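You operate a simulated robot arm through the tools that you are given. There is no shell and no other tool.

The job below is to be done with a simulated robot arm. You get a single attempt, and the scene is never put back.

Task
Swab the yoghurt tray, wipe it with the red pad, prove it clean.
Fine: yellow stick before, blue stick after; damp the pad on the alcohol dish; put sticks and pad back. What is to be rubbed or washed off counts as gone when no trace of it is left.
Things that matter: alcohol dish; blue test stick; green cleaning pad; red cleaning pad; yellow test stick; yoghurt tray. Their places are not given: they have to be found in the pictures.

It is judged by the outcome, as a careful person would: the job done as asked, and still so three seconds after it is handed in. It fails if anything else is knocked over, pushed out of place, dropped, spilled or broken.

Robot
A 7-joint arm with a two-finger parallel gripper, fixed in place. Base frame: the origin is on the floor under the middle of its stand, x ahead of it, y to its left, z up; the work surface is at about z = 880. Lengths are in mm, angles in rad, forces in N, time in s.
With the tool pointing down near the work surface it reaches from about 100 to 640 mm from the base axis. Its first joint turns from -1.152 to 1.152 rad. Payload 1.57 kg.
The TCP is the grasp point between the finger pads, 30 mm short of the fingertips. In the tool frame z runs along the fingers and y along their closing line. Largest opening 80 mm; finger width 17, thickness 12; the body of the gripper, 40 by 82 mm, starts 80 mm behind the TCP.
Orientation is that of the tool frame in the base frame, as [roll, pitch, yaw] about the fixed x, y, z axes, in that order (R = Rz(yaw) Ry(pitch) Rx(roll)). With the fingers straight down and closing along the base's y, the tool's x points along the base's -x, its y along +y and its z along -z.

Tools
- The arm moves only by the tool arm_command. Its argument "rows" is a list of rows, each a list of 3 entries, a list of its own where there are three numbers: the shift along the base's x, y, z in mm, then the turn, a rotation vector about the base's x, y, z in rad, then the gripper command, from -1 (fully open) to 1 (shut), values between in proportion. In form: [[[x, y, z], [wx, wy, wz], jaw], ...]. A call has 1 to 20 rows; each row shifts and turns the commanded pose from where the row before left it. Rows are played at 5 a second. More than 50 mm and 0.15 rad between two rows, or a gripper value outside its range, and nothing of the call is played. A pose out of reach is approached as far as the arm can. The call stops where the force on the tool passes 50 N (or 10 N more than at its start, if that is more) or the arm is blocked; 0.2 s more then pass. Each finger travels about 72 mm/s and halts on what it meets, pressing with about 22 N; the grip force reading is that of the motor and also rises with nothing between the fingers. The clock runs only during rows and for 0.2 s after the last one: add rows that do not move to give the fingers time. The reply holds the time, the measured pose of the TCP, the force on the tool along the base axes, the opening and the grip force, in the units named above and with some noise, with the torque about the TCP (base axes, N m) and any sound that the robot's microphone picked up.
- Cameras (640 x 400 px; columns grow to the right, rows downward): "scene" is fixed at [62.6, 436.3, 1425.3]; the picture's right is [-0.71, -0.71, 0.00], its down [-0.40, 0.40, -0.82] and it looks along [0.58, -0.58, -0.57] (base axes); focal length 261 px, centre (320, 200). "wrist" rides on the gripper at [72, -7, -122] in the tool frame; the picture's right is [0.09, 1.00, 0.00], its down [-0.84, 0.08, -0.54] and it looks along [-0.54, 0.05, 0.84] (tool axes); focal length 238 px, centre (320, 200).
- grab_frame(camera): a new picture of that camera. No time passes.
- probe_pixels(camera, pixels): there is no depth. For up to 12 entries [column, row, z] of the newest picture of that camera ("zoom" is the newest enlarged one), the place [x, y] in the base frame at which the ray of that pixel passes the height z, good to about 3 mm. No time passes.
- zoom(camera, box): a new picture of the part [left, top, right, bottom] of that camera's present view, enlarged. No time passes.
- job_done(): hands the job in; it is judged then, once.

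Unless the task says otherwise, let go and move clear before handing in.

The tools are called as name(argument=value, ...) on one line, values as JSON. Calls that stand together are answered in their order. arm_command: Moves the arm, as the interface text tells. Its arguments: {"type":"object","properties":{"rows":{"type":"array"}},"required":["rows"]} The other tools are called the same way: grab_frame (camera) takes a picture; probe_pixels (camera, pixels) gives the place at which the rays of pixels pass given heights; zoom (camera, box) takes an enlarged picture of a part of a camera's view; job_done () hands the job in.

At the start:

```text
clock: 0.0
tool_pos: [283.3, 142.6, 1285.6]
ee_rot: [3.141, -0.001, 3.141]
contact_force: [0.7, -0.2, 0.0]
ft_torque: [-0.01, 0.0, -0.02]
grip_width: 80.0
grip_force: 0.1
```

scene: 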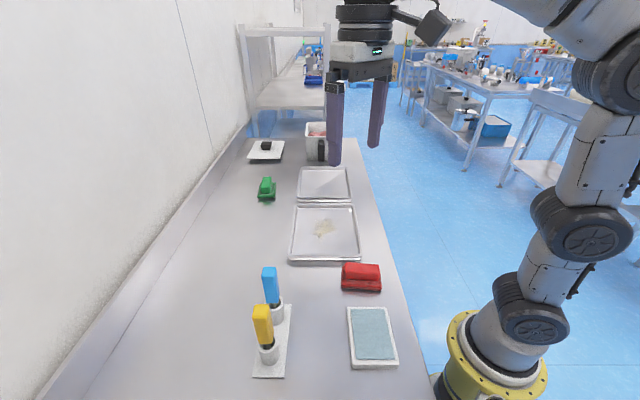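
wrist: 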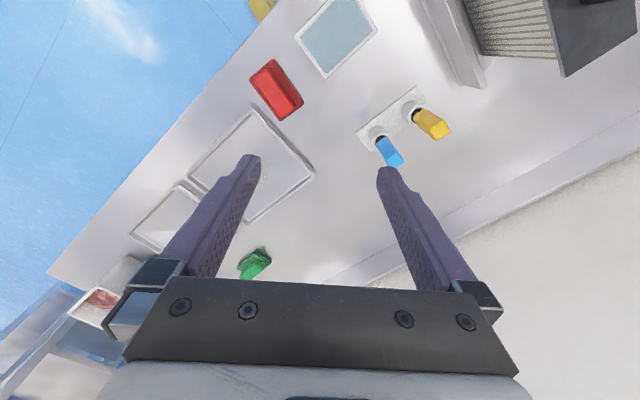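

The scene picture shows the yellow stick (262,325) and blue stick (270,285) in a holder, a red pad (361,277), a pale blue dish (372,335), a stained tray (325,233), an empty tray (325,184) and a green pad (266,189). I'll zoom in on these before moving.

zoom(camera="scene", box=[220, 240, 420, 390])

zoom(camera="scene", box=[230, 120, 390, 270])

zoom(camera="wrist", box=[180, 0, 500, 200])

```text
2.67 times, centred on (320, 315) of scene
```

zoom: 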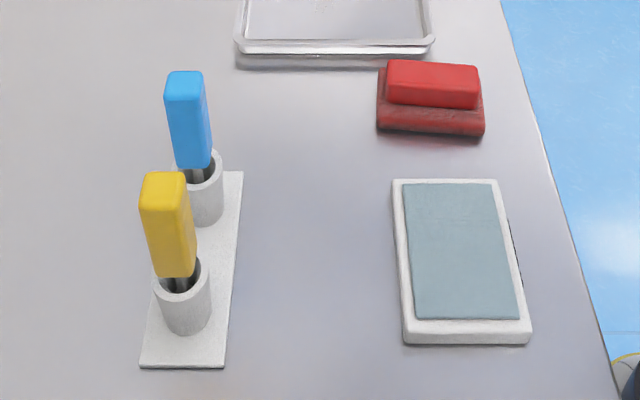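

```text
2.67 times, centred on (310, 195) of scene
```

zoom: 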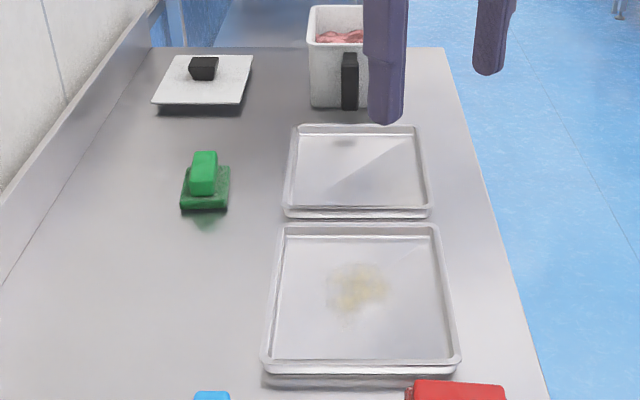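

```text
2.00 times, centred on (340, 100) of wrist
```

zoom: 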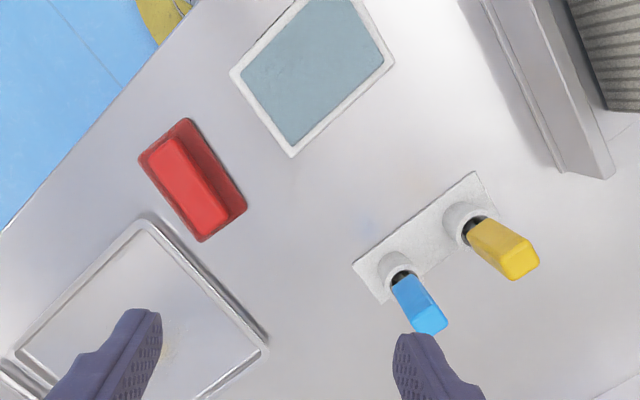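

The close-ups show the sticks standing in white cups, with the block handles up. The pad has a raised grip block, and the brownish-yellow smear is in the nearer, larger tray. I'll measure positions from the scene picture.

probe_pixels(camera="scene", pixels=[[269.4, 362, 880], [268.6, 346, 920], [276.9, 320.6, 880], [347.4, 307.5, 890], [386.4, 307.5, 890], [398.8, 364, 890], [351.5, 366, 890], [341.5, 288.5, 880], [381, 290, 880], [345.5, 263, 910], [379.5, 264.5, 910], [378.5, 280.5, 910]])

probe_pixels(camera="scene", pixels=[[289, 262, 880], [361, 263, 880], [298, 205, 890], [354, 205, 890], [325, 227, 884], [325, 233, 884], [312, 230, 884], [336, 228, 884], [322, 240, 884], [299, 168, 890], [349, 168, 890], [265, 195, 880]])

probe_pixels(camera="wrist", pixels=[[380, 131, 920], [415, 107, 920], [356, 132, 882], [418, 86, 882], [430, 105, 882], [372, 152, 882], [295, 38, 890], [351, 0, 890], [377, 31, 890], [325, 78, 890], [275, 59, 880], [302, 105, 880]])

```text
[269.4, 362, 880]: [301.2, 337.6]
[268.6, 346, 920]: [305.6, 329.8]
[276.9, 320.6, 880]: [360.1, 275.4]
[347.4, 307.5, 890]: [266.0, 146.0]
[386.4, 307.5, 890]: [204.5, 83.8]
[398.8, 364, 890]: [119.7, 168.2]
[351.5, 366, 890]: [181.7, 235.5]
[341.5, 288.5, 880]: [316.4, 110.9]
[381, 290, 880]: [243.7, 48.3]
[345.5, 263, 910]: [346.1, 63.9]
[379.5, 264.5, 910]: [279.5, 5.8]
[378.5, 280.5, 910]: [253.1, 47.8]
```

```text
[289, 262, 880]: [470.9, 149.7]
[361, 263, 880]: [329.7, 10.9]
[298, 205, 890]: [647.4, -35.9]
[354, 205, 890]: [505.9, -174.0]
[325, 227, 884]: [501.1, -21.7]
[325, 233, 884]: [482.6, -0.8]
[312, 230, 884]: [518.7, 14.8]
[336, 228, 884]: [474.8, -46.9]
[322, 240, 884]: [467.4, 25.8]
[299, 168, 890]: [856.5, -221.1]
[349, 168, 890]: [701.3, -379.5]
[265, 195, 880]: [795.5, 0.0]
```

```text
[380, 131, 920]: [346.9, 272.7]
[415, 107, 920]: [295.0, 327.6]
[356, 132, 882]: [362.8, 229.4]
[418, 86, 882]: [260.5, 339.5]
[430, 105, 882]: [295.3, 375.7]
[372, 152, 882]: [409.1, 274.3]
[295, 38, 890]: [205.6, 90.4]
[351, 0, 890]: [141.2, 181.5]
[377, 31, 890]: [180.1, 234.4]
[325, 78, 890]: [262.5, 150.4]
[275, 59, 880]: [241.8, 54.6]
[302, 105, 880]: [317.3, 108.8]
```

The two cameras agree on these positions:
- Blue cup: about (347,273)
- Yellow cup: about (297,328)
- Dish centre: about (193,159)
- Tray centre: about (488,-12)

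The whole bench is turned 45° to the base. I'll turn the tool -45° and hover high above the sticks to look down at them.

arm_command(rows=[[[3, 24, -14], [0, 0, -0.1309], -1], [[3, 24, -14], [0, 0, -0.1309], -1], [[3, 24, -14], [0, 0, -0.1309], -1], [[3, 24, -14], [0, 0, -0.1309], -1], [[3, 24, -14], [0, 0, -0.1309], -1], [[3, 24, -14], [0, 0, -0.1309], -1], [[0, 0, 0], [0, 0, 0], -1], [[0, 0, 0], [0, 0, 0], -1]])

grab_frame(camera="wrist")

grab_frame(camera="scene")

```text
clock: 1.8
tool_pos: [300.7, 287.9, 1200.3]
ee_rot: [3.141, 0.0, 2.356]
contact_force: [0.7, 0.1, -0.5]
ft_torque: [0.03, 0.0, -0.01]
grip_width: 80.0
grip_force: 0.0
```

```text
taken
```

wrist: 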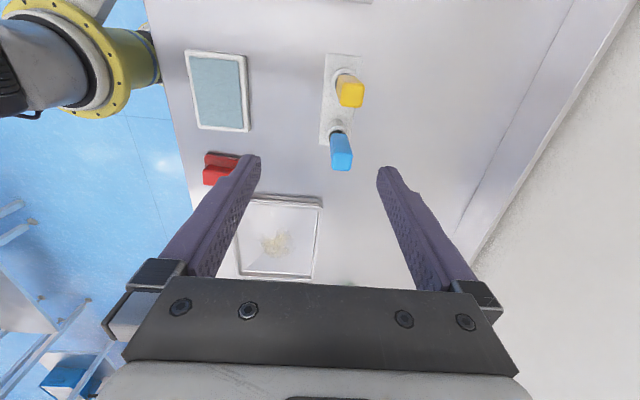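

```text
taken
```

scene: 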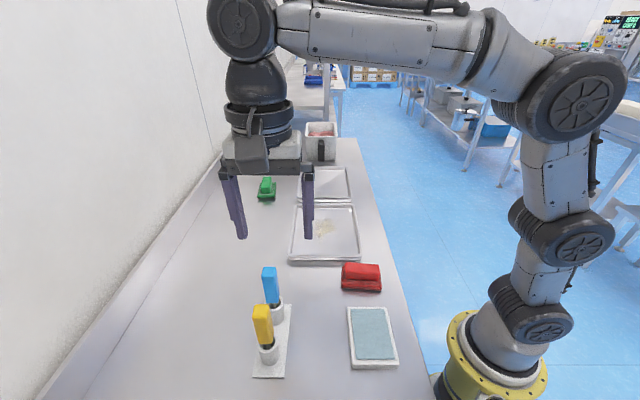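

The tool is now aligned with the bench, and the sticks show at (350,90) and (341,150). I'll zoom in and triangulate their heights.

zoom(camera="wrist", box=[290, 40, 400, 190])

zoom(camera="scene", box=[235, 255, 315, 385])

zoom(camera="wrist", box=[170, 130, 340, 290])

zoom(camera="wrist", box=[170, 30, 270, 200])

```text
2.67 times, centred on (345, 115) of wrist
```

zoom: 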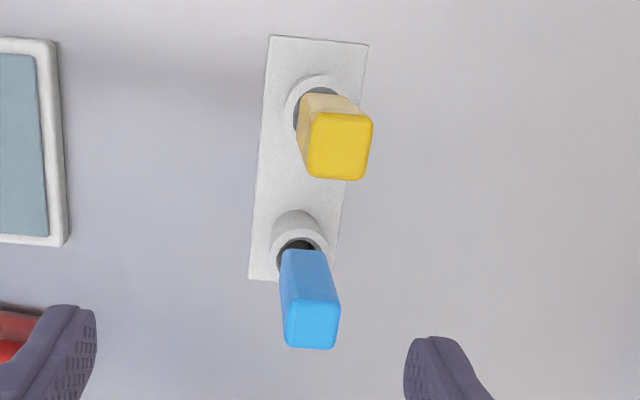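

```text
3.08 times, centred on (275, 320) of scene
```

zoom: 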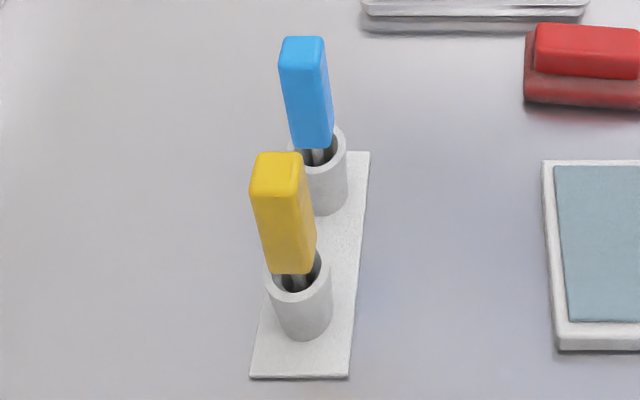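

```text
2.50 times, centred on (255, 210) of wrist
```

zoom: 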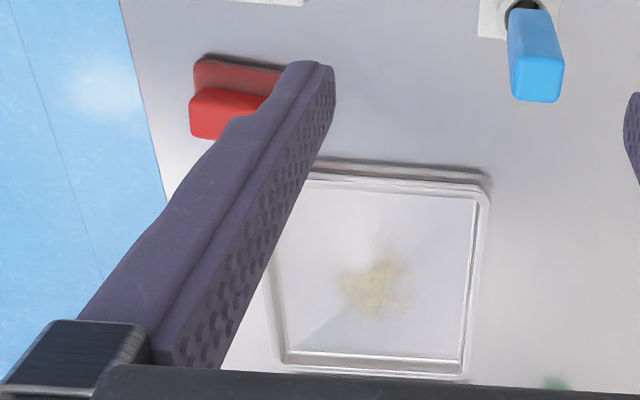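

```text
2.35 times, centred on (220, 115) of wrist
```

zoom: 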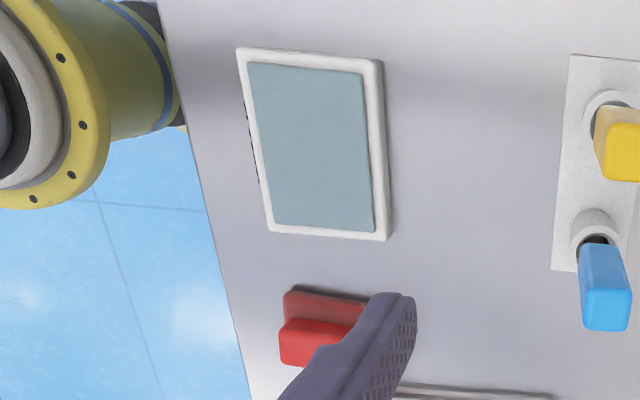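

Now I'll triangulate the tops of the two handles from both cameras at several heights.

probe_pixels(camera="wrist", pixels=[[342, 164, 980], [342, 164, 1000], [342, 164, 1020], [342, 164, 1040], [352.5, 95, 980], [352.5, 95, 1000], [352.5, 95, 1020], [352.5, 95, 1040], [337.5, 135, 930], [336, 135, 920], [344, 77, 920], [344, 77, 930]])

probe_pixels(camera="scene", pixels=[[269.5, 269.5, 980], [269.5, 269.5, 1000], [269.5, 269.5, 1020], [269.5, 269.5, 1040], [262, 308, 980], [262, 308, 1000], [262, 308, 1020], [262, 308, 1040], [277.3, 303.5, 920], [277.3, 303.5, 930], [270.5, 345, 920], [270.5, 345, 930]])

```text
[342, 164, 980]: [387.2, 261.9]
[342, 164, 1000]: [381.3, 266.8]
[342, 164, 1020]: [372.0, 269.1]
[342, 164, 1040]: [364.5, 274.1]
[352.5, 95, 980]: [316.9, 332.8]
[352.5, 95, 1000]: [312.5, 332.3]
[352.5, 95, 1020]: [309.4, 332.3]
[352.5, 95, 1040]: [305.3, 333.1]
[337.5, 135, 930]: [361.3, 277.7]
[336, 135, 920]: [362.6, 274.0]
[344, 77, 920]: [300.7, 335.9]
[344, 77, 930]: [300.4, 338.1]
```

```text
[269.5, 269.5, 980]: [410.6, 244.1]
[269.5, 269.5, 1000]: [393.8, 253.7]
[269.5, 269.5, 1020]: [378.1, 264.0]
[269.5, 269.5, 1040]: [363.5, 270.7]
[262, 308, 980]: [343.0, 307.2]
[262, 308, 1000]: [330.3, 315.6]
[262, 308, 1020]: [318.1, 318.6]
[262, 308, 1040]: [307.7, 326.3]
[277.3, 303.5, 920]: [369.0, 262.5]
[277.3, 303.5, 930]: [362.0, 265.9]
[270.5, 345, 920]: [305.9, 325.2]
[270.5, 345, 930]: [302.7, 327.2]
```

Triangulation puts the blue handle top at about (364,272,1040) and the yellow one at about (305,331,1041). I'll move over the yellow handle with the fingertips still above it and check the alignment.

arm_command(rows=[[[1, 15, -20], [0, 0, 0], -1], [[1, 15, -25], [0, 0, 0], -1], [[1, 14, -25], [0, 0, 0], -1], [[0, 0, -15], [0, 0, 0], -1], [[0, 0, 0], [0, 0, 0], -1], [[0, 0, 0], [0, 0, 0], -1]])

grab_frame(camera="wrist")

zoom(camera="scene", box=[200, 200, 360, 380])

```text
clock: 3.2
tool_pos: [302.5, 330.2, 1117.1]
ee_rot: [3.14, 0.001, 2.356]
contact_force: [0.7, -0.1, -1.1]
ft_torque: [-0.02, 0.03, 0.04]
grip_width: 79.7
grip_force: 0.0
```

```text
taken
```

wrist: 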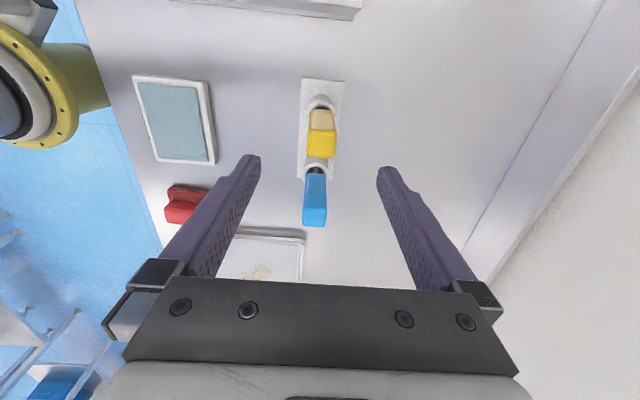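

```text
2.22 times, centred on (280, 290) of scene
```

zoom: 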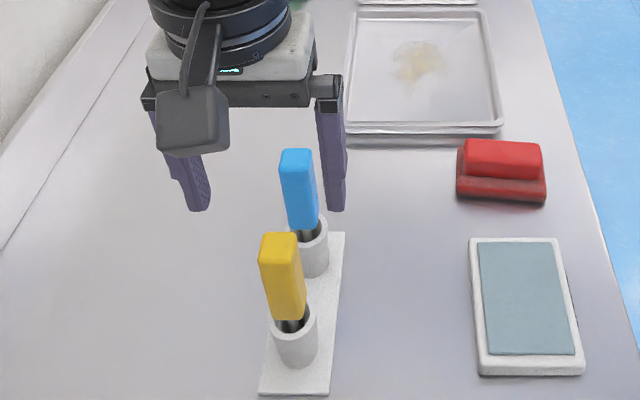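

The yellow handle top shows near (321,147), about where a point under the TCP at z=1041 should appear. I'll zoom in to check the centring before descending.

zoom(camera="wrist", box=[260, 70, 380, 230])

probe_pixels(camera="wrist", pixels=[[307, 134, 1041], [335, 134, 1041], [334, 158, 1041], [308, 158, 1041]])

```text
2.50 times, centred on (320, 150) of wrist
```

zoom: 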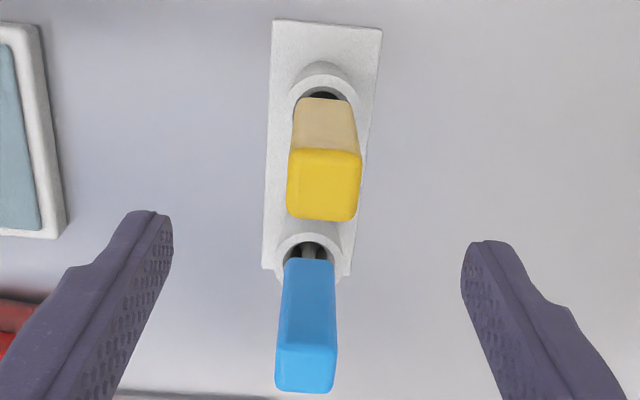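

```text
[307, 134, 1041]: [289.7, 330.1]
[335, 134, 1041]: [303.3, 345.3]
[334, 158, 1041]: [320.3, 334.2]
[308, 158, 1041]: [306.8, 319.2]
```

Centring is within about 3 mm, and the top face centre is near (303.8,333.2). I'll nudge across and descend so the fingers straddle the handle, with the TCP at about 1013.

arm_command(rows=[[[1, 2.5, -4], [0, 0, 0], -1], [[0, 0, -20], [0, 0, 0], -1], [[0, 0, -20], [0, 0, 0], -1], [[0, 0, -20], [0, 0, 0], -1], [[0, 0, -20], [0, 0, 0], -1], [[0, 0, -20], [0, 0, 0], -1], [[0, 0, 0], [0, 0, 0], -1], [[0, 0, 0], [0, 0, 0], -1]])

grab_frame(camera="wrist")

zoom(camera="scene", box=[200, 220, 340, 380])

```text
clock: 5.0
tool_pos: [305.9, 333.4, 1011.9]
ee_rot: [3.141, 0.0, 2.356]
contact_force: [0.3, 0.6, 0.3]
ft_torque: [0.0, 0.01, 0.01]
grip_width: 80.3
grip_force: 0.2
```

```text
taken
```

wrist: 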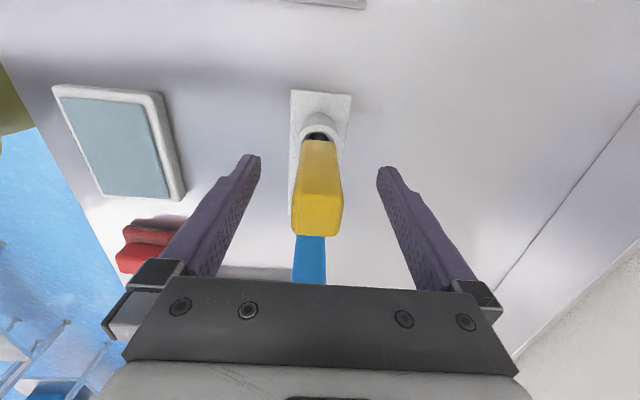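

```text
2.50 times, centred on (270, 300) of scene
```

zoom: 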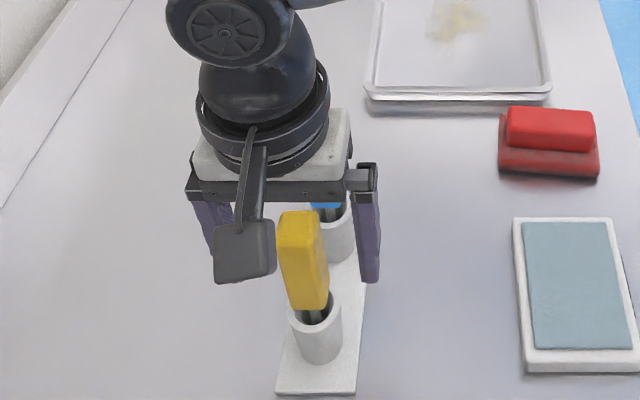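

The yellow handle sits between the fingers near (318,213), well centred. I'll close on it and wait for the grip to settle.

arm_command(rows=[[[0, 0, 0], [0, 0, 0], 0], [[0, 0, 0], [0, 0, 0], 0.3], [[0, 0, 0], [0, 0, 0], 1], [[0, 0, 0], [0, 0, 0], 1], [[0, 0, 0], [0, 0, 0], 1]])

grab_frame(camera="wrist")

zoom(camera="scene", box=[200, 220, 340, 380])

```text
clock: 6.2
tool_pos: [304.7, 333.3, 1012.9]
ee_rot: [3.141, 0.0, 2.356]
contact_force: [0.9, -0.5, 0.4]
ft_torque: [0.0, -0.01, -0.02]
grip_width: 25.2
grip_force: 22.2
```

```text
taken
```

wrist: 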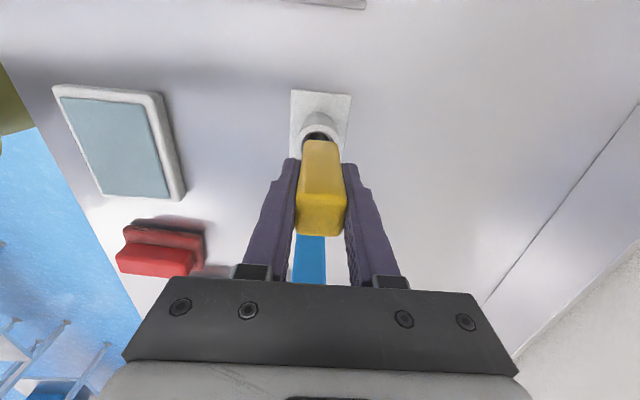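

```text
2.50 times, centred on (270, 300) of scene
```

zoom: 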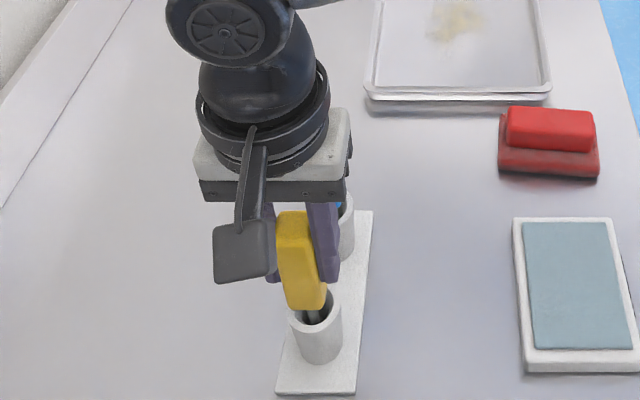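

The grip is solid, with the width at 25.2 and the force at 22 N. I'll lift the yellow stick straight up out of its cup and look at its tip.

arm_command(rows=[[[0, 0, 10], [0, 0, 0], 1], [[0, 0, 15], [0, 0, 0], 1], [[0, 0, 20], [0, 0, 0], 1], [[0, 0, 25], [0, 0, 0], 1], [[0, 0, 25], [0, 0, 0], 1], [[0, 0, 25], [0, 0, 0], 1], [[0, 0, 0], [0, 0, 0], 1], [[0, 0, 0], [0, 0, 0], 1]])

grab_frame(camera="wrist")

zoom(camera="scene", box=[200, 200, 340, 380])

```text
clock: 8.0
tool_pos: [305.5, 334.1, 1132.4]
ee_rot: [3.14, -0.001, 2.358]
contact_force: [-0.1, -0.1, -0.4]
ft_torque: [0.02, 0.0, -0.02]
grip_width: 25.2
grip_force: 22.2
```

```text
taken
```

wrist: 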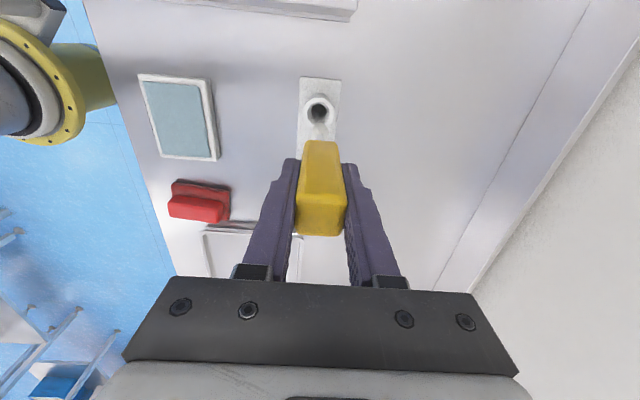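

```text
2.22 times, centred on (270, 290) of scene
```

zoom: 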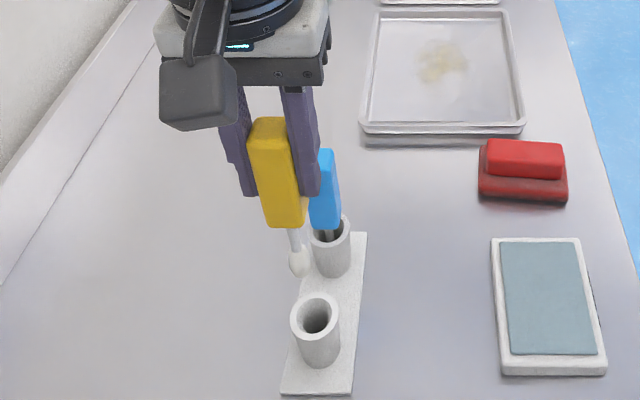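

The stick is free and its white swab tip hangs at about z=1001, some 131 mm below the TCP. I'll zoom in on the tip and the empty cup to measure both.

zoom(camera="scene", box=[230, 290, 310, 370])

zoom(camera="wrist", box=[280, 60, 370, 160])

zoom(camera="scene", box=[280, 190, 370, 270])

```text
5.00 times, centred on (270, 330) of scene
```

zoom: 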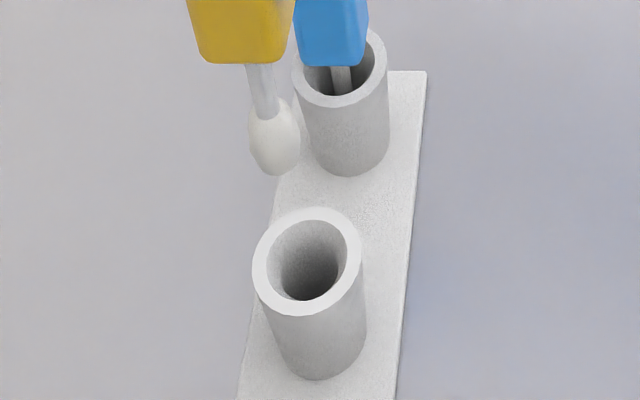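

```text
4.00 times, centred on (325, 110) of wrist
```

zoom: 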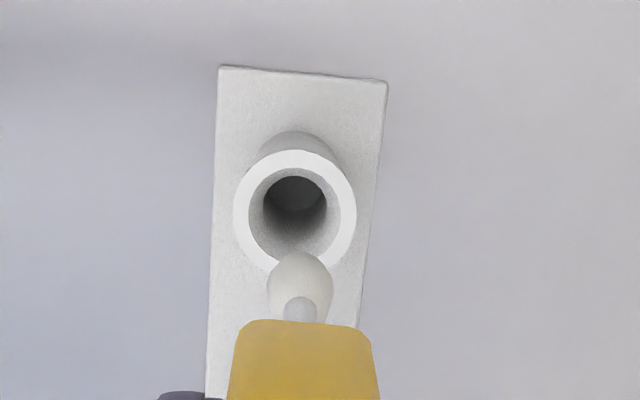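

```text
5.00 times, centred on (325, 230) of scene
```

zoom: 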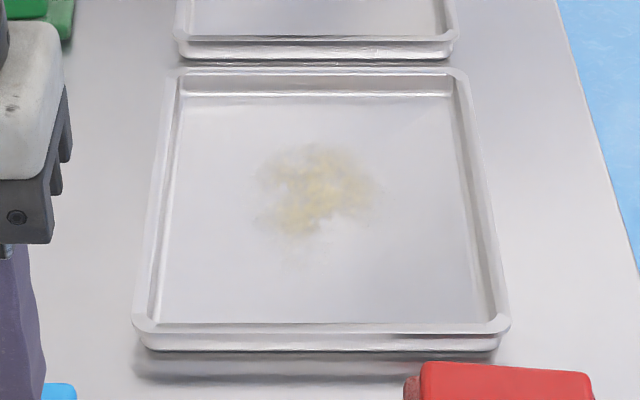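

probe_pixels(camera="scene", pixels=[[267.4, 342, 925], [267.4, 342, 935], [260.8, 324.2, 995], [260.8, 324.2, 1000], [260.8, 324.2, 1005], [323, 216, 883], [323, 243, 883], [310, 232, 883], [339, 227, 883], [310, 222, 883], [327, 229, 883], [333, 240, 883]])

probe_pixels(camera="wrist", pixels=[[318.75, 113, 925], [318.75, 113, 935], [320, 128, 1000], [320, 126, 1005]])

```text
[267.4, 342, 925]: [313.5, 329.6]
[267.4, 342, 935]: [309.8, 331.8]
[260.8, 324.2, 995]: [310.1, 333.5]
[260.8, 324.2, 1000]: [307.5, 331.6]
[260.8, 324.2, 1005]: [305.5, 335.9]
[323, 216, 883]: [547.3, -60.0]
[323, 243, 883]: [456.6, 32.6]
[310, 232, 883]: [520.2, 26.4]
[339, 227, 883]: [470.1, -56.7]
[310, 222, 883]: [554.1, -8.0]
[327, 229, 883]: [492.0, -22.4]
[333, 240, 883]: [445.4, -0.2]
```

```text
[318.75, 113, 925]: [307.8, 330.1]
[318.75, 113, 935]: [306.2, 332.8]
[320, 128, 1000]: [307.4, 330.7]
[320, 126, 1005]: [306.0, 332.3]
```

The tip sits at (306.5,333,1002), directly under the TCP, and lines up with the cup centre at about (307,332). I'll raise the tip above the blue handle and carry it over the stain, centred near (497,-14).

arm_command(rows=[[[0, 0, 30], [0, 0, 0], 1], [[0, 0, 30], [0, 0, 0], 1], [[0, 0, 20], [0, 0, 0], 1], [[10, -18, 0], [0, 0, 0], 1], [[18, -33, 0], [0, 0, 0], 1], [[20, -36, 0], [0, 0, 0], 1], [[20, -36, 0], [0, 0, 0], 1], [[20, -36, 0], [0, 0, 0], 1], [[20, -36, 0], [0, 0, 0], 1], [[20, -36, 0], [0, 0, 0], 1], [[20, -36, 0], [0, 0, 0], 1], [[20, -36, 0], [0, 0, 0], 1], [[16, -29, 0], [0, 0, 0], 1], [[8, -15, 0], [0, 0, 0], 1], [[0, 0, 0], [0, 0, 0], 1], [[0, 0, 0], [0, 0, 0], 1]])

grab_frame(camera="wrist")

grab_frame(camera="scene")

```text
clock: 11.4
tool_pos: [497.7, -13.3, 1212.6]
ee_rot: [-3.14, -0.001, 2.357]
contact_force: [-0.1, 0.2, -0.9]
ft_torque: [-0.04, -0.02, 0.0]
grip_width: 25.6
grip_force: 21.8
```

```text
taken
```

wrist: 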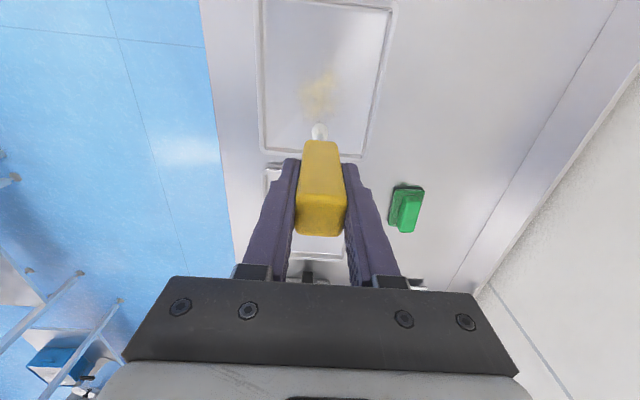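

```text
taken
```

scene: 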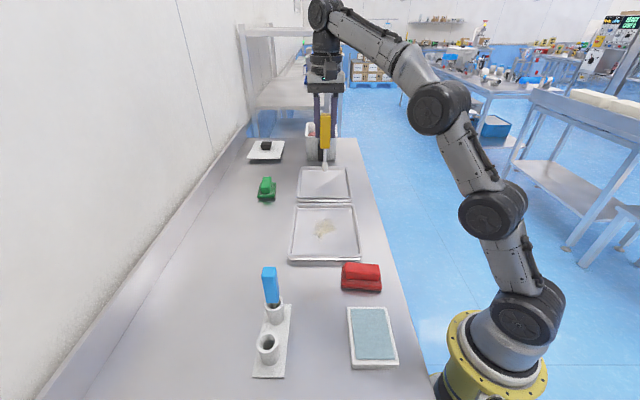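

The stick hangs over the tray, and the smear shows around (320,92) in the wrist view. I'll zoom and probe its extent from here.

zoom(camera="wrist", box=[250, 0, 410, 160])

probe_pixels(camera="wrist", pixels=[[320, 92, 883], [305, 92, 883], [338, 92, 883], [322, 65, 883], [320, 115, 883], [267, 0, 895], [397, 3, 895], [260, 152, 895], [368, 157, 895], [322, 92, 890]])

```text
2.50 times, centred on (330, 80) of wrist
```

zoom: 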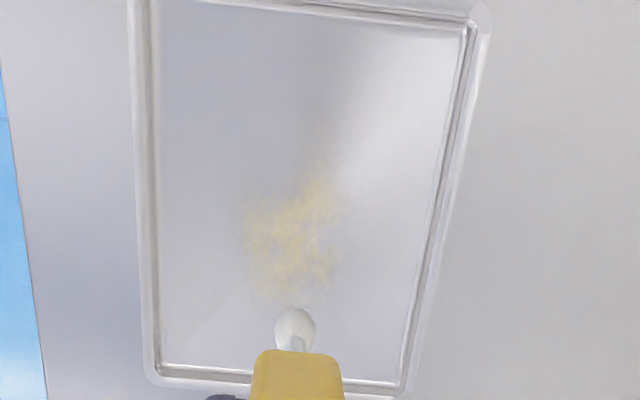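

```text
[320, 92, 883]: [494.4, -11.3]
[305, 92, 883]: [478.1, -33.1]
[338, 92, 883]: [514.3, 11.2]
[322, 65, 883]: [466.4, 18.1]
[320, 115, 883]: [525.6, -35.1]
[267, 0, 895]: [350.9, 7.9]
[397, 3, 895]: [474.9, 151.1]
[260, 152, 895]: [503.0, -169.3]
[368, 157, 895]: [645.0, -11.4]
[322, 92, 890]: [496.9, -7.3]
```

The smear is centred near (497,-13), about 65 by 90 mm, right under the tip. I'll descend to about 14 mm above the tray floor.

arm_command(rows=[[[0, 0, -20], [0, 0, 0], 1], [[0, 0, -30], [0, 0, 0], 1], [[0, 0, -35], [0, 0, 0], 1], [[0, 0, -35], [0, 0, 0], 1], [[0, 0, -30], [0, 0, 0], 1], [[0, 0, -20], [0, 0, 0], 1], [[0, 0, -14], [0, 0, 0], 1], [[0, 0, 0], [0, 0, 0], 1], [[0, 0, 0], [0, 0, 0], 1]])

zoom(camera="scene", box=[270, 160, 390, 280])

zoom(camera="wrist", box=[250, 20, 410, 180])

```text
clock: 13.4
tool_pos: [497.8, -13.7, 1028.2]
ee_rot: [-3.14, 0.0, 2.356]
contact_force: [0.1, -0.2, -1.4]
ft_torque: [0.03, 0.01, 0.01]
grip_width: 25.2
grip_force: 22.1
```

```text
3.33 times, centred on (330, 220) of scene
```

zoom: 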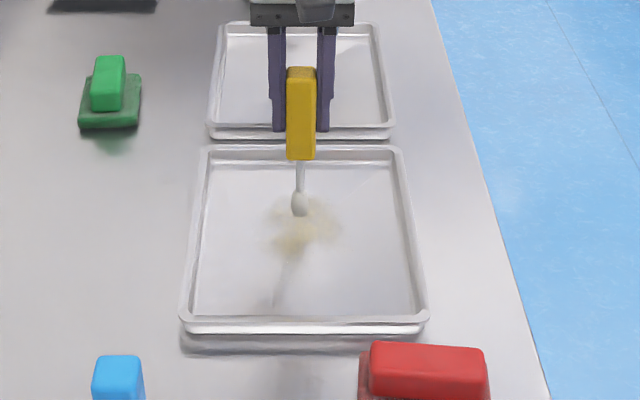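

```text
2.50 times, centred on (330, 100) of wrist
```

zoom: 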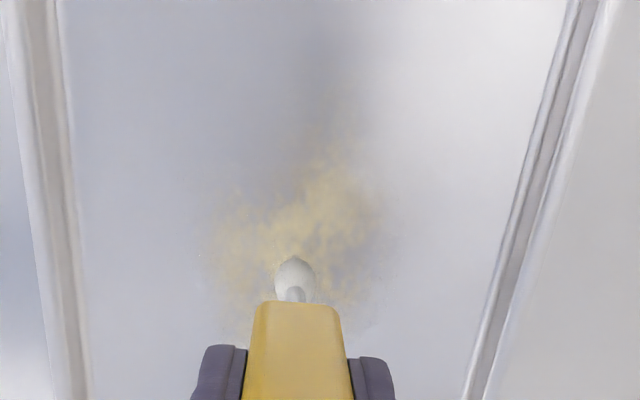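

The tip hovers over the smear's centre. I'll approach in 2 mm steps and watch the force.

arm_command(rows=[[[0, 0, -3], [0, 0, 0], 1], [[0, 0, -3], [0, 0, 0], 1], [[0, 0, -3], [0, 0, 0], 1], [[0, 0, -2], [0, 0, 0], 1], [[0, 0, 0], [0, 0, 0], 1]])

zoom(camera="scene", box=[300, 190, 350, 250])

```text
clock: 14.6
tool_pos: [496.6, -12.6, 1017.7]
ee_rot: [-3.139, 0.0, 2.356]
contact_force: [-0.1, 0.6, -0.4]
ft_torque: [0.0, 0.03, -0.02]
grip_width: 25.3
grip_force: 21.8
```

```text
6.67 times, centred on (325, 220) of scene
```

zoom: 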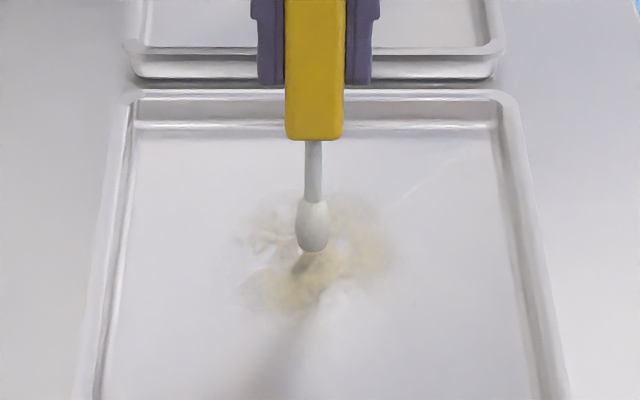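

There is no contact yet, since the tip and its shadow haven't quite met. I'll go down in 1 mm steps.

arm_command(rows=[[[0, 0, -1], [0, 0, 0], 1], [[0, 0, -1], [0, 0, 0], 1], [[0, 0, -1], [0, 0, 0], 1], [[0, 0, 0], [0, 0, 0], 1]])

zoom(camera="scene", box=[300, 190, 350, 250])

```text
clock: 15.6
tool_pos: [497.1, -13.0, 1013.7]
ee_rot: [-3.141, 0.0, 2.356]
contact_force: [0.2, -1.9, 0.7]
ft_torque: [-0.01, 0.02, -0.02]
grip_width: 25.2
grip_force: 21.8
```

```text
6.67 times, centred on (325, 220) of scene
```

zoom: 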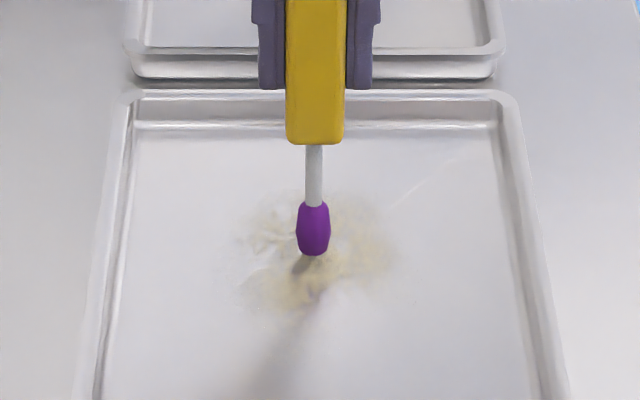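

The tip turned purple, so the soiled tray reads positive. I'll make a short light rub within the smear, then lift away.

arm_command(rows=[[[5, -5, 0], [0, 0, 0], 1], [[5, -5, 0], [0, 0, 0], 1], [[-5, 5, 0], [0, 0, 0], 1], [[-5, 5, 0], [0, 0, 0], 1], [[-5, 5, 0], [0, 0, 0], 1], [[-5, 5, 0], [0, 0, 0], 1], [[5, -5, 0], [0, 0, 0], 1], [[5, -5, 0], [0, 0, 0], 1], [[0, 0, 0], [0, 0, 0], 1]])

zoom(camera="scene", box=[300, 190, 350, 250])

```text
clock: 17.6
tool_pos: [496.9, -12.7, 1013.8]
ee_rot: [3.142, -0.001, 2.356]
contact_force: [0.7, 0.6, 0.3]
ft_torque: [-0.02, -0.03, 0.04]
grip_width: 25.1
grip_force: 21.8
```

```text
6.67 times, centred on (325, 220) of scene
```

zoom: 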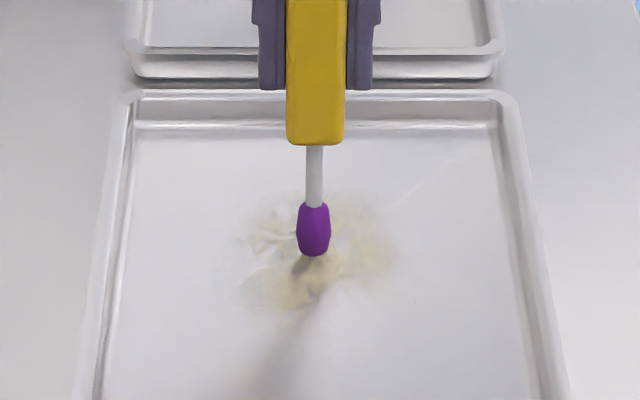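

The reading is stable and the swab is done. I'll lift and retrace the same path to hover above the yellow cup.

arm_command(rows=[[[0, 0, 10], [0, 0, 0], 1], [[0, 0, 28], [0, 0, 0], 1], [[0, 0, 40], [0, 0, 0], 1], [[0, 0, 40], [0, 0, 0], 1], [[0, 0, 40], [0, 0, 0], 1], [[0, 0, 40], [0, 0, 0], 1], [[-8, 15, 0], [0, 0, 0], 1], [[-16, 29, 0], [0, 0, 0], 1], [[-20, 36, 0], [0, 0, 0], 1], [[-20, 36, 0], [0, 0, 0], 1], [[-20, 36, 0], [0, 0, 0], 1], [[-20, 36, 0], [0, 0, 0], 1], [[-20, 36, 0], [0, 0, 0], 1], [[-20, 36, 0], [0, 0, 0], 1], [[-20, 36, 0], [0, 0, 0], 1], [[-18, 33, 0], [0, 0, 0], 1], [[-10, 18, 0], [0, 0, 0], 1], [[0, 0, -20], [0, 0, 0], 1], [[0, 0, -20], [0, 0, 0], 1], [[0, 0, 0], [0, 0, 0], 1]])

zoom(camera="scene", box=[200, 230, 340, 380])

zoom(camera="wrist", box=[260, 60, 380, 180])

```text
clock: 21.8
tool_pos: [305.0, 333.5, 1171.5]
ee_rot: [-3.141, 0.001, 2.354]
contact_force: [-0.5, -0.2, -0.6]
ft_torque: [0.04, -0.01, 0.01]
grip_width: 25.4
grip_force: 22.2
```

```text
2.67 times, centred on (270, 305) of scene
```

zoom: 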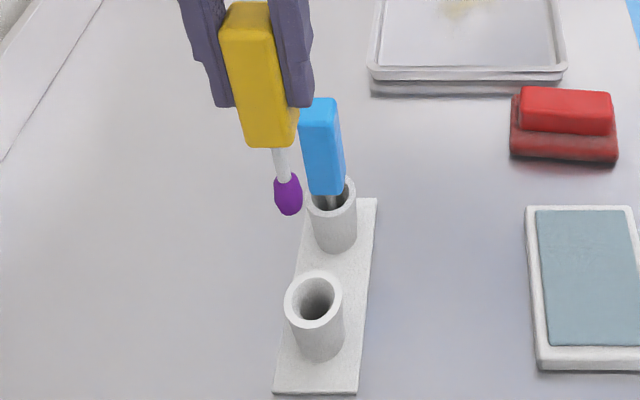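

```text
3.33 times, centred on (320, 120) of wrist
```

zoom: 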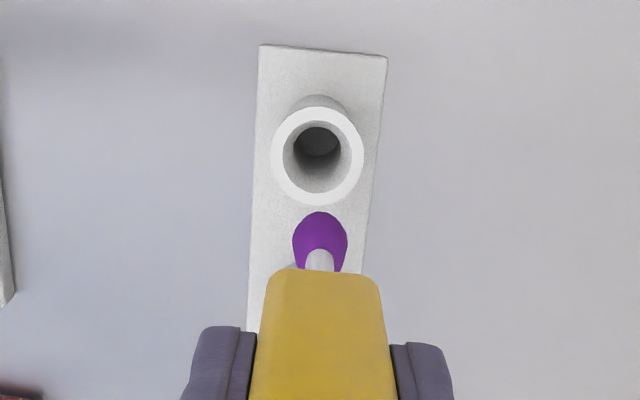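

I'm back over the yellow cup. I'll lower the tip to just above the cup mouth and check alignment before inserting.

arm_command(rows=[[[0, 0, -20], [0, 0, 0], 1], [[0, 0, -25], [0, 0, 0], 1], [[0, 0, -25], [0, 0, 0], 1], [[0, 0, -20], [0, 0, 0], 1], [[0, 0, -8], [0, 0, 0], 1], [[0, 0, 0], [0, 0, 0], 1], [[0, 0, 0], [0, 0, 0], 1]])

zoom(camera="scene", box=[230, 290, 310, 370])

zoom(camera="wrist", box=[260, 60, 380, 180])

```text
clock: 23.4
tool_pos: [305.8, 333.1, 1074.7]
ee_rot: [3.141, 0.001, 2.356]
contact_force: [1.0, -0.1, 0.0]
ft_torque: [0.03, 0.0, 0.01]
grip_width: 25.3
grip_force: 22.4
```

```text
5.00 times, centred on (270, 330) of scene
```

zoom: 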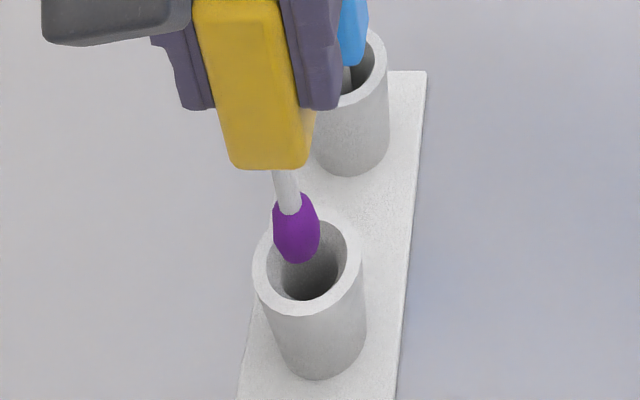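

```text
3.33 times, centred on (320, 120) of wrist
```

zoom: 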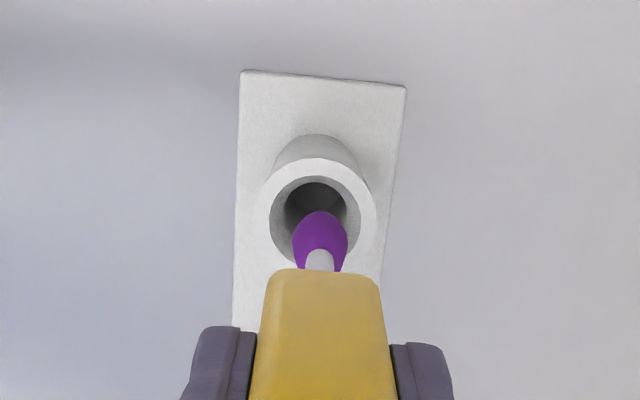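

The purple tip is centred over the cup mouth in both views. I'll insert it straight down to just above its original depth.

arm_command(rows=[[[0, 0, -10], [0, 0, 0], 1], [[0, 0, -12], [0, 0, 0], 1], [[0, 0, -12], [0, 0, 0], 1], [[0, 0, -12], [0, 0, 0], 1], [[0, 0, -8], [0, 0, 0], 1], [[0, 0, -4], [0, 0, 0], 1], [[0, 0, -2], [0, 0, 0], 1], [[0, 0, 0], [0, 0, 0], 1], [[0, 0, 0], [0, 0, 0], 1]])

zoom(camera="scene", box=[230, 290, 310, 370])

```text
clock: 25.4
tool_pos: [306.3, 334.3, 1014.9]
ee_rot: [3.139, -0.001, 2.357]
contact_force: [0.2, 0.9, 0.5]
ft_torque: [0.02, 0.04, -0.01]
grip_width: 25.3
grip_force: 21.9
```

```text
5.00 times, centred on (270, 330) of scene
```

zoom: 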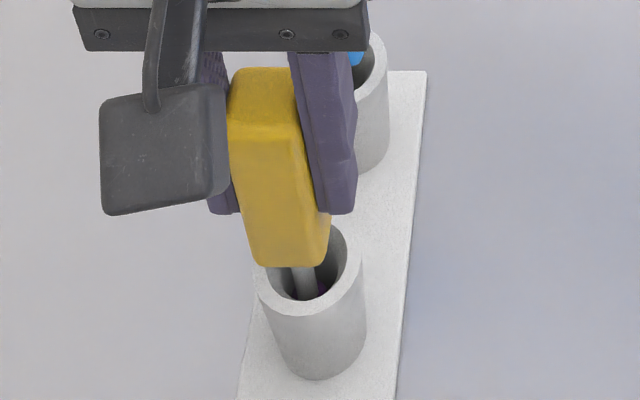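

It's 2 mm above the original seat. I'll lower the last bit, open the fingers, and check that the stick stands.

arm_command(rows=[[[0, 0, -1], [0, 0, 0], 1], [[0, 0, -0.7], [0, 0, 0], 1], [[0, 0, 0], [0, 0, 0], 1], [[0, 0, 0], [0, 0, 0], 0.3], [[0, 0, 0], [0, 0, 0], 0], [[0, 0, 0], [0, 0, 0], -1], [[0, 0, 0], [0, 0, 0], -1], [[0, 0, 0], [0, 0, 0], -1]])

zoom(camera="scene", box=[230, 280, 310, 370])

grab_frame(camera="wrist")

```text
clock: 27.2
tool_pos: [306.0, 334.0, 1012.4]
ee_rot: [-3.141, 0.0, 2.355]
contact_force: [-0.3, 0.1, -0.6]
ft_torque: [-0.02, -0.02, -0.02]
grip_width: 80.0
grip_force: 0.2
```

```text
4.44 times, centred on (270, 325) of scene
```

zoom: 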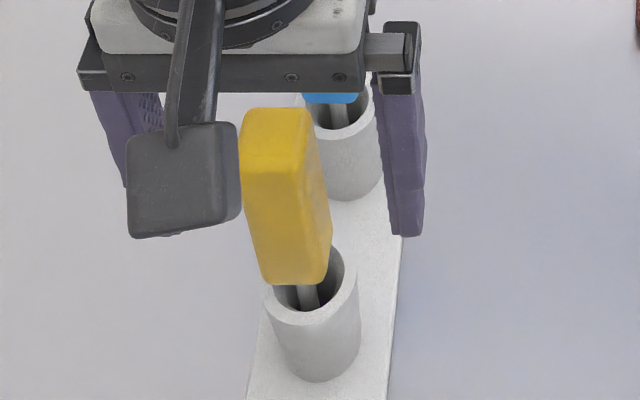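

```text
taken
```

wrist: 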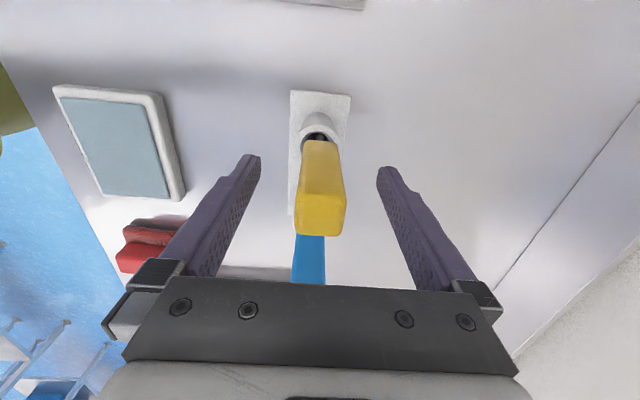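

The yellow stick is back upright in its cup and the fingers are clear. I'll rise and turn the tool +90° while moving above the red pad so the fingers close across its grip block.

arm_command(rows=[[[0, 0, 15], [0, 0, 0], -1], [[0, 0, 35], [0, 0, 0], -1], [[0, 0, 40], [0, 0, 0], -1], [[0, 0, 40], [0, 0, 0], -1], [[0, 0, 40], [0, 0, 0], -1], [[-0.5, -25, 0], [0, 0, 0.1428], -1], [[-0.5, -25, 0], [0, 0, 0.1428], -1], [[-0.5, -25, 0], [0, 0, 0.1428], -1], [[-0.5, -25, 0], [0, 0, 0.1428], -1], [[-0.5, -25, 0], [0, 0, 0.1428], -1], [[-0.5, -25, 0], [0, 0, 0.1428], -1], [[-0.5, -25, 0], [0, 0, 0.1428], -1], [[-0.5, -25, 0], [0, 0, 0.1428], -1], [[-0.5, -25, 0], [0, 0, 0.1428], -1], [[-0.5, -25, 0], [0, 0, 0.1428], -1], [[-0.5, -25, 0], [0, 0, 0.1428], -1], [[0, 0, 0], [0, 0, 0], -1], [[0, 0, 0], [0, 0, 0], -1]])

grab_frame(camera="wrist")

grab_frame(camera="scene")

```text
clock: 31.0
tool_pos: [299.1, 57.6, 1183.7]
ee_rot: [-3.142, 0.0, -2.356]
contact_force: [0.4, -0.7, 0.5]
ft_torque: [-0.03, 0.01, 0.02]
grip_width: 80.1
grip_force: 0.1
```

```text
taken
```

wrist: 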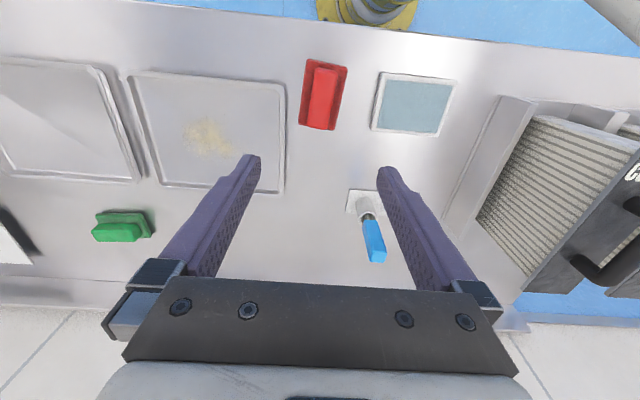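

```text
taken
```

scene: 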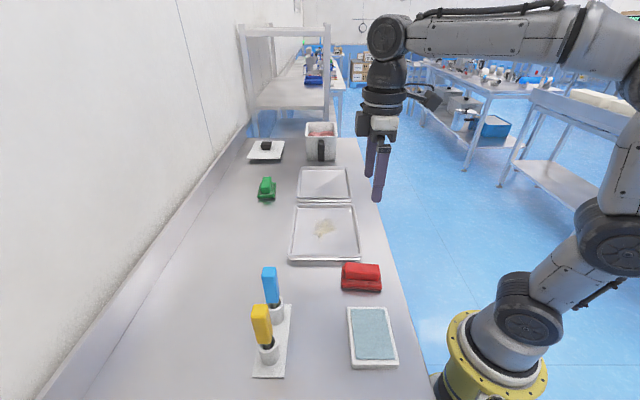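

The red pad is at (323,95) in the wrist view, with its grip block running along the picture's vertical, so the jaw direction suits it. I'll zoom to measure it.

zoom(camera="wrist", box=[270, 40, 390, 150])

zoom(camera="scene", box=[330, 250, 400, 300])

```text
3.64 times, centred on (330, 95) of wrist
```

zoom: 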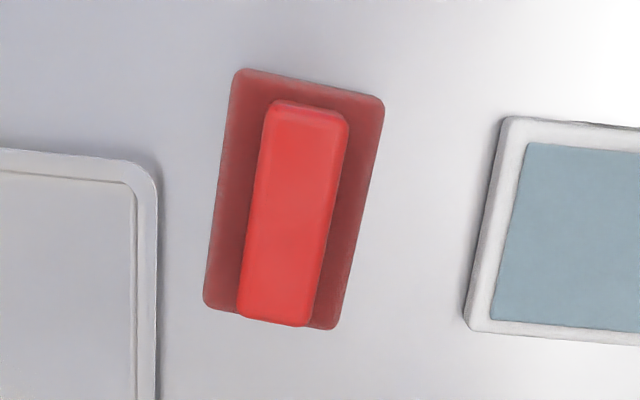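

```text
8.00 times, centred on (365, 275) of scene
```

zoom: 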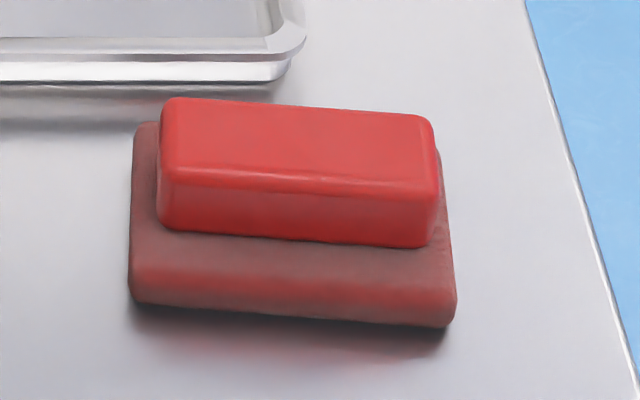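

probe_pixels(camera="wrist", pixels=[[316.8, 68, 920], [337.7, 70.8, 920], [327.3, 129.4, 920], [307.5, 125.8, 920], [316.8, 68, 940], [327.3, 129.4, 940], [302, 123, 897], [306.5, 77, 897], [346, 86, 897], [336.5, 131, 897]])

probe_pixels(camera="scene", pixels=[[379, 264.7, 920], [379.5, 274, 920], [345.3, 271.9, 920], [346.3, 262.3, 920], [379, 264.7, 940], [345.3, 271.9, 940], [343, 265.5, 897], [341.5, 284, 897], [382, 286, 897], [378.5, 305.5, 880]])

```text
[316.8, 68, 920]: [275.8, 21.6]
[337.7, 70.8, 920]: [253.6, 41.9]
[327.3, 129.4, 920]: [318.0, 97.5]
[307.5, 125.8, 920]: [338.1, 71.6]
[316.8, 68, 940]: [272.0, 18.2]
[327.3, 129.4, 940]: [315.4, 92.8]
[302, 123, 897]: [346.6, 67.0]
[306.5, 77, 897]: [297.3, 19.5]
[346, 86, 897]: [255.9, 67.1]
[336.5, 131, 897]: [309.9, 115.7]
```

```text
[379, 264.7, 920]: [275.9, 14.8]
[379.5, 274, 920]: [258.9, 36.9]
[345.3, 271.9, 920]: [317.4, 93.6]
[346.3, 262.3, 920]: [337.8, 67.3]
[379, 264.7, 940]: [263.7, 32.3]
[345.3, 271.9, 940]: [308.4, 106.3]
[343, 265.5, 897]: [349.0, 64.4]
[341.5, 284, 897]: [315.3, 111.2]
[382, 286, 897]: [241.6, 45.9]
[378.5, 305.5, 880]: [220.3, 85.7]
```

The two cameras put the grip block at a centre of about (295.5,57), with its top at 924. It is about 82 by 31 mm and its long axis lies at about 40.5°. I'll turn -0.075 rad, centre on it, and descend to hover with the tips at about 945.

arm_command(rows=[[[-2, -0.5, -30], [0, 0, -0.0375], -1], [[-2.3, -0.6, -40], [0, 0, -0.0375], -1], [[0, 0, -40], [0, 0, 0], -1], [[0, 0, -40], [0, 0, 0], -1], [[0, 0, -35], [0, 0, 0], -1], [[0, 0, -23], [0, 0, 0], -1], [[0, 0, 0], [0, 0, 0], -1], [[0, 0, 0], [0, 0, 0], -1]])

grab_frame(camera="wrist")

zoom(camera="scene", box=[300, 200, 420, 310])

```text
clock: 32.8
tool_pos: [296.0, 57.1, 974.6]
ee_rot: [3.142, -0.001, -2.431]
contact_force: [0.8, 0.2, 1.0]
ft_torque: [0.02, -0.04, -0.02]
grip_width: 80.1
grip_force: 0.0
```

```text
taken
```

wrist: 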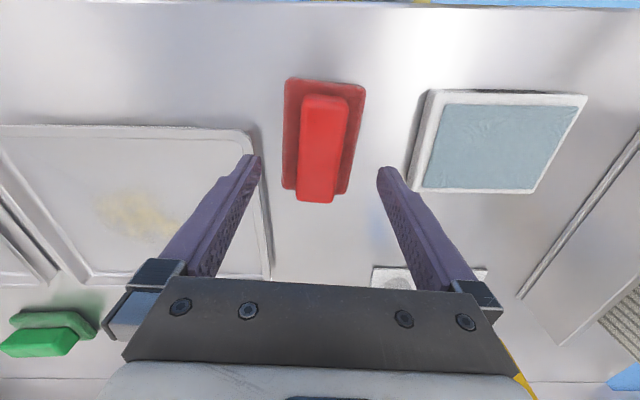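

```text
3.64 times, centred on (360, 255) of scene
```

zoom: 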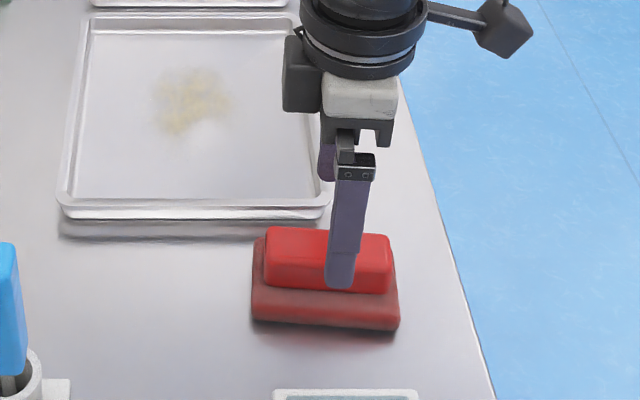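

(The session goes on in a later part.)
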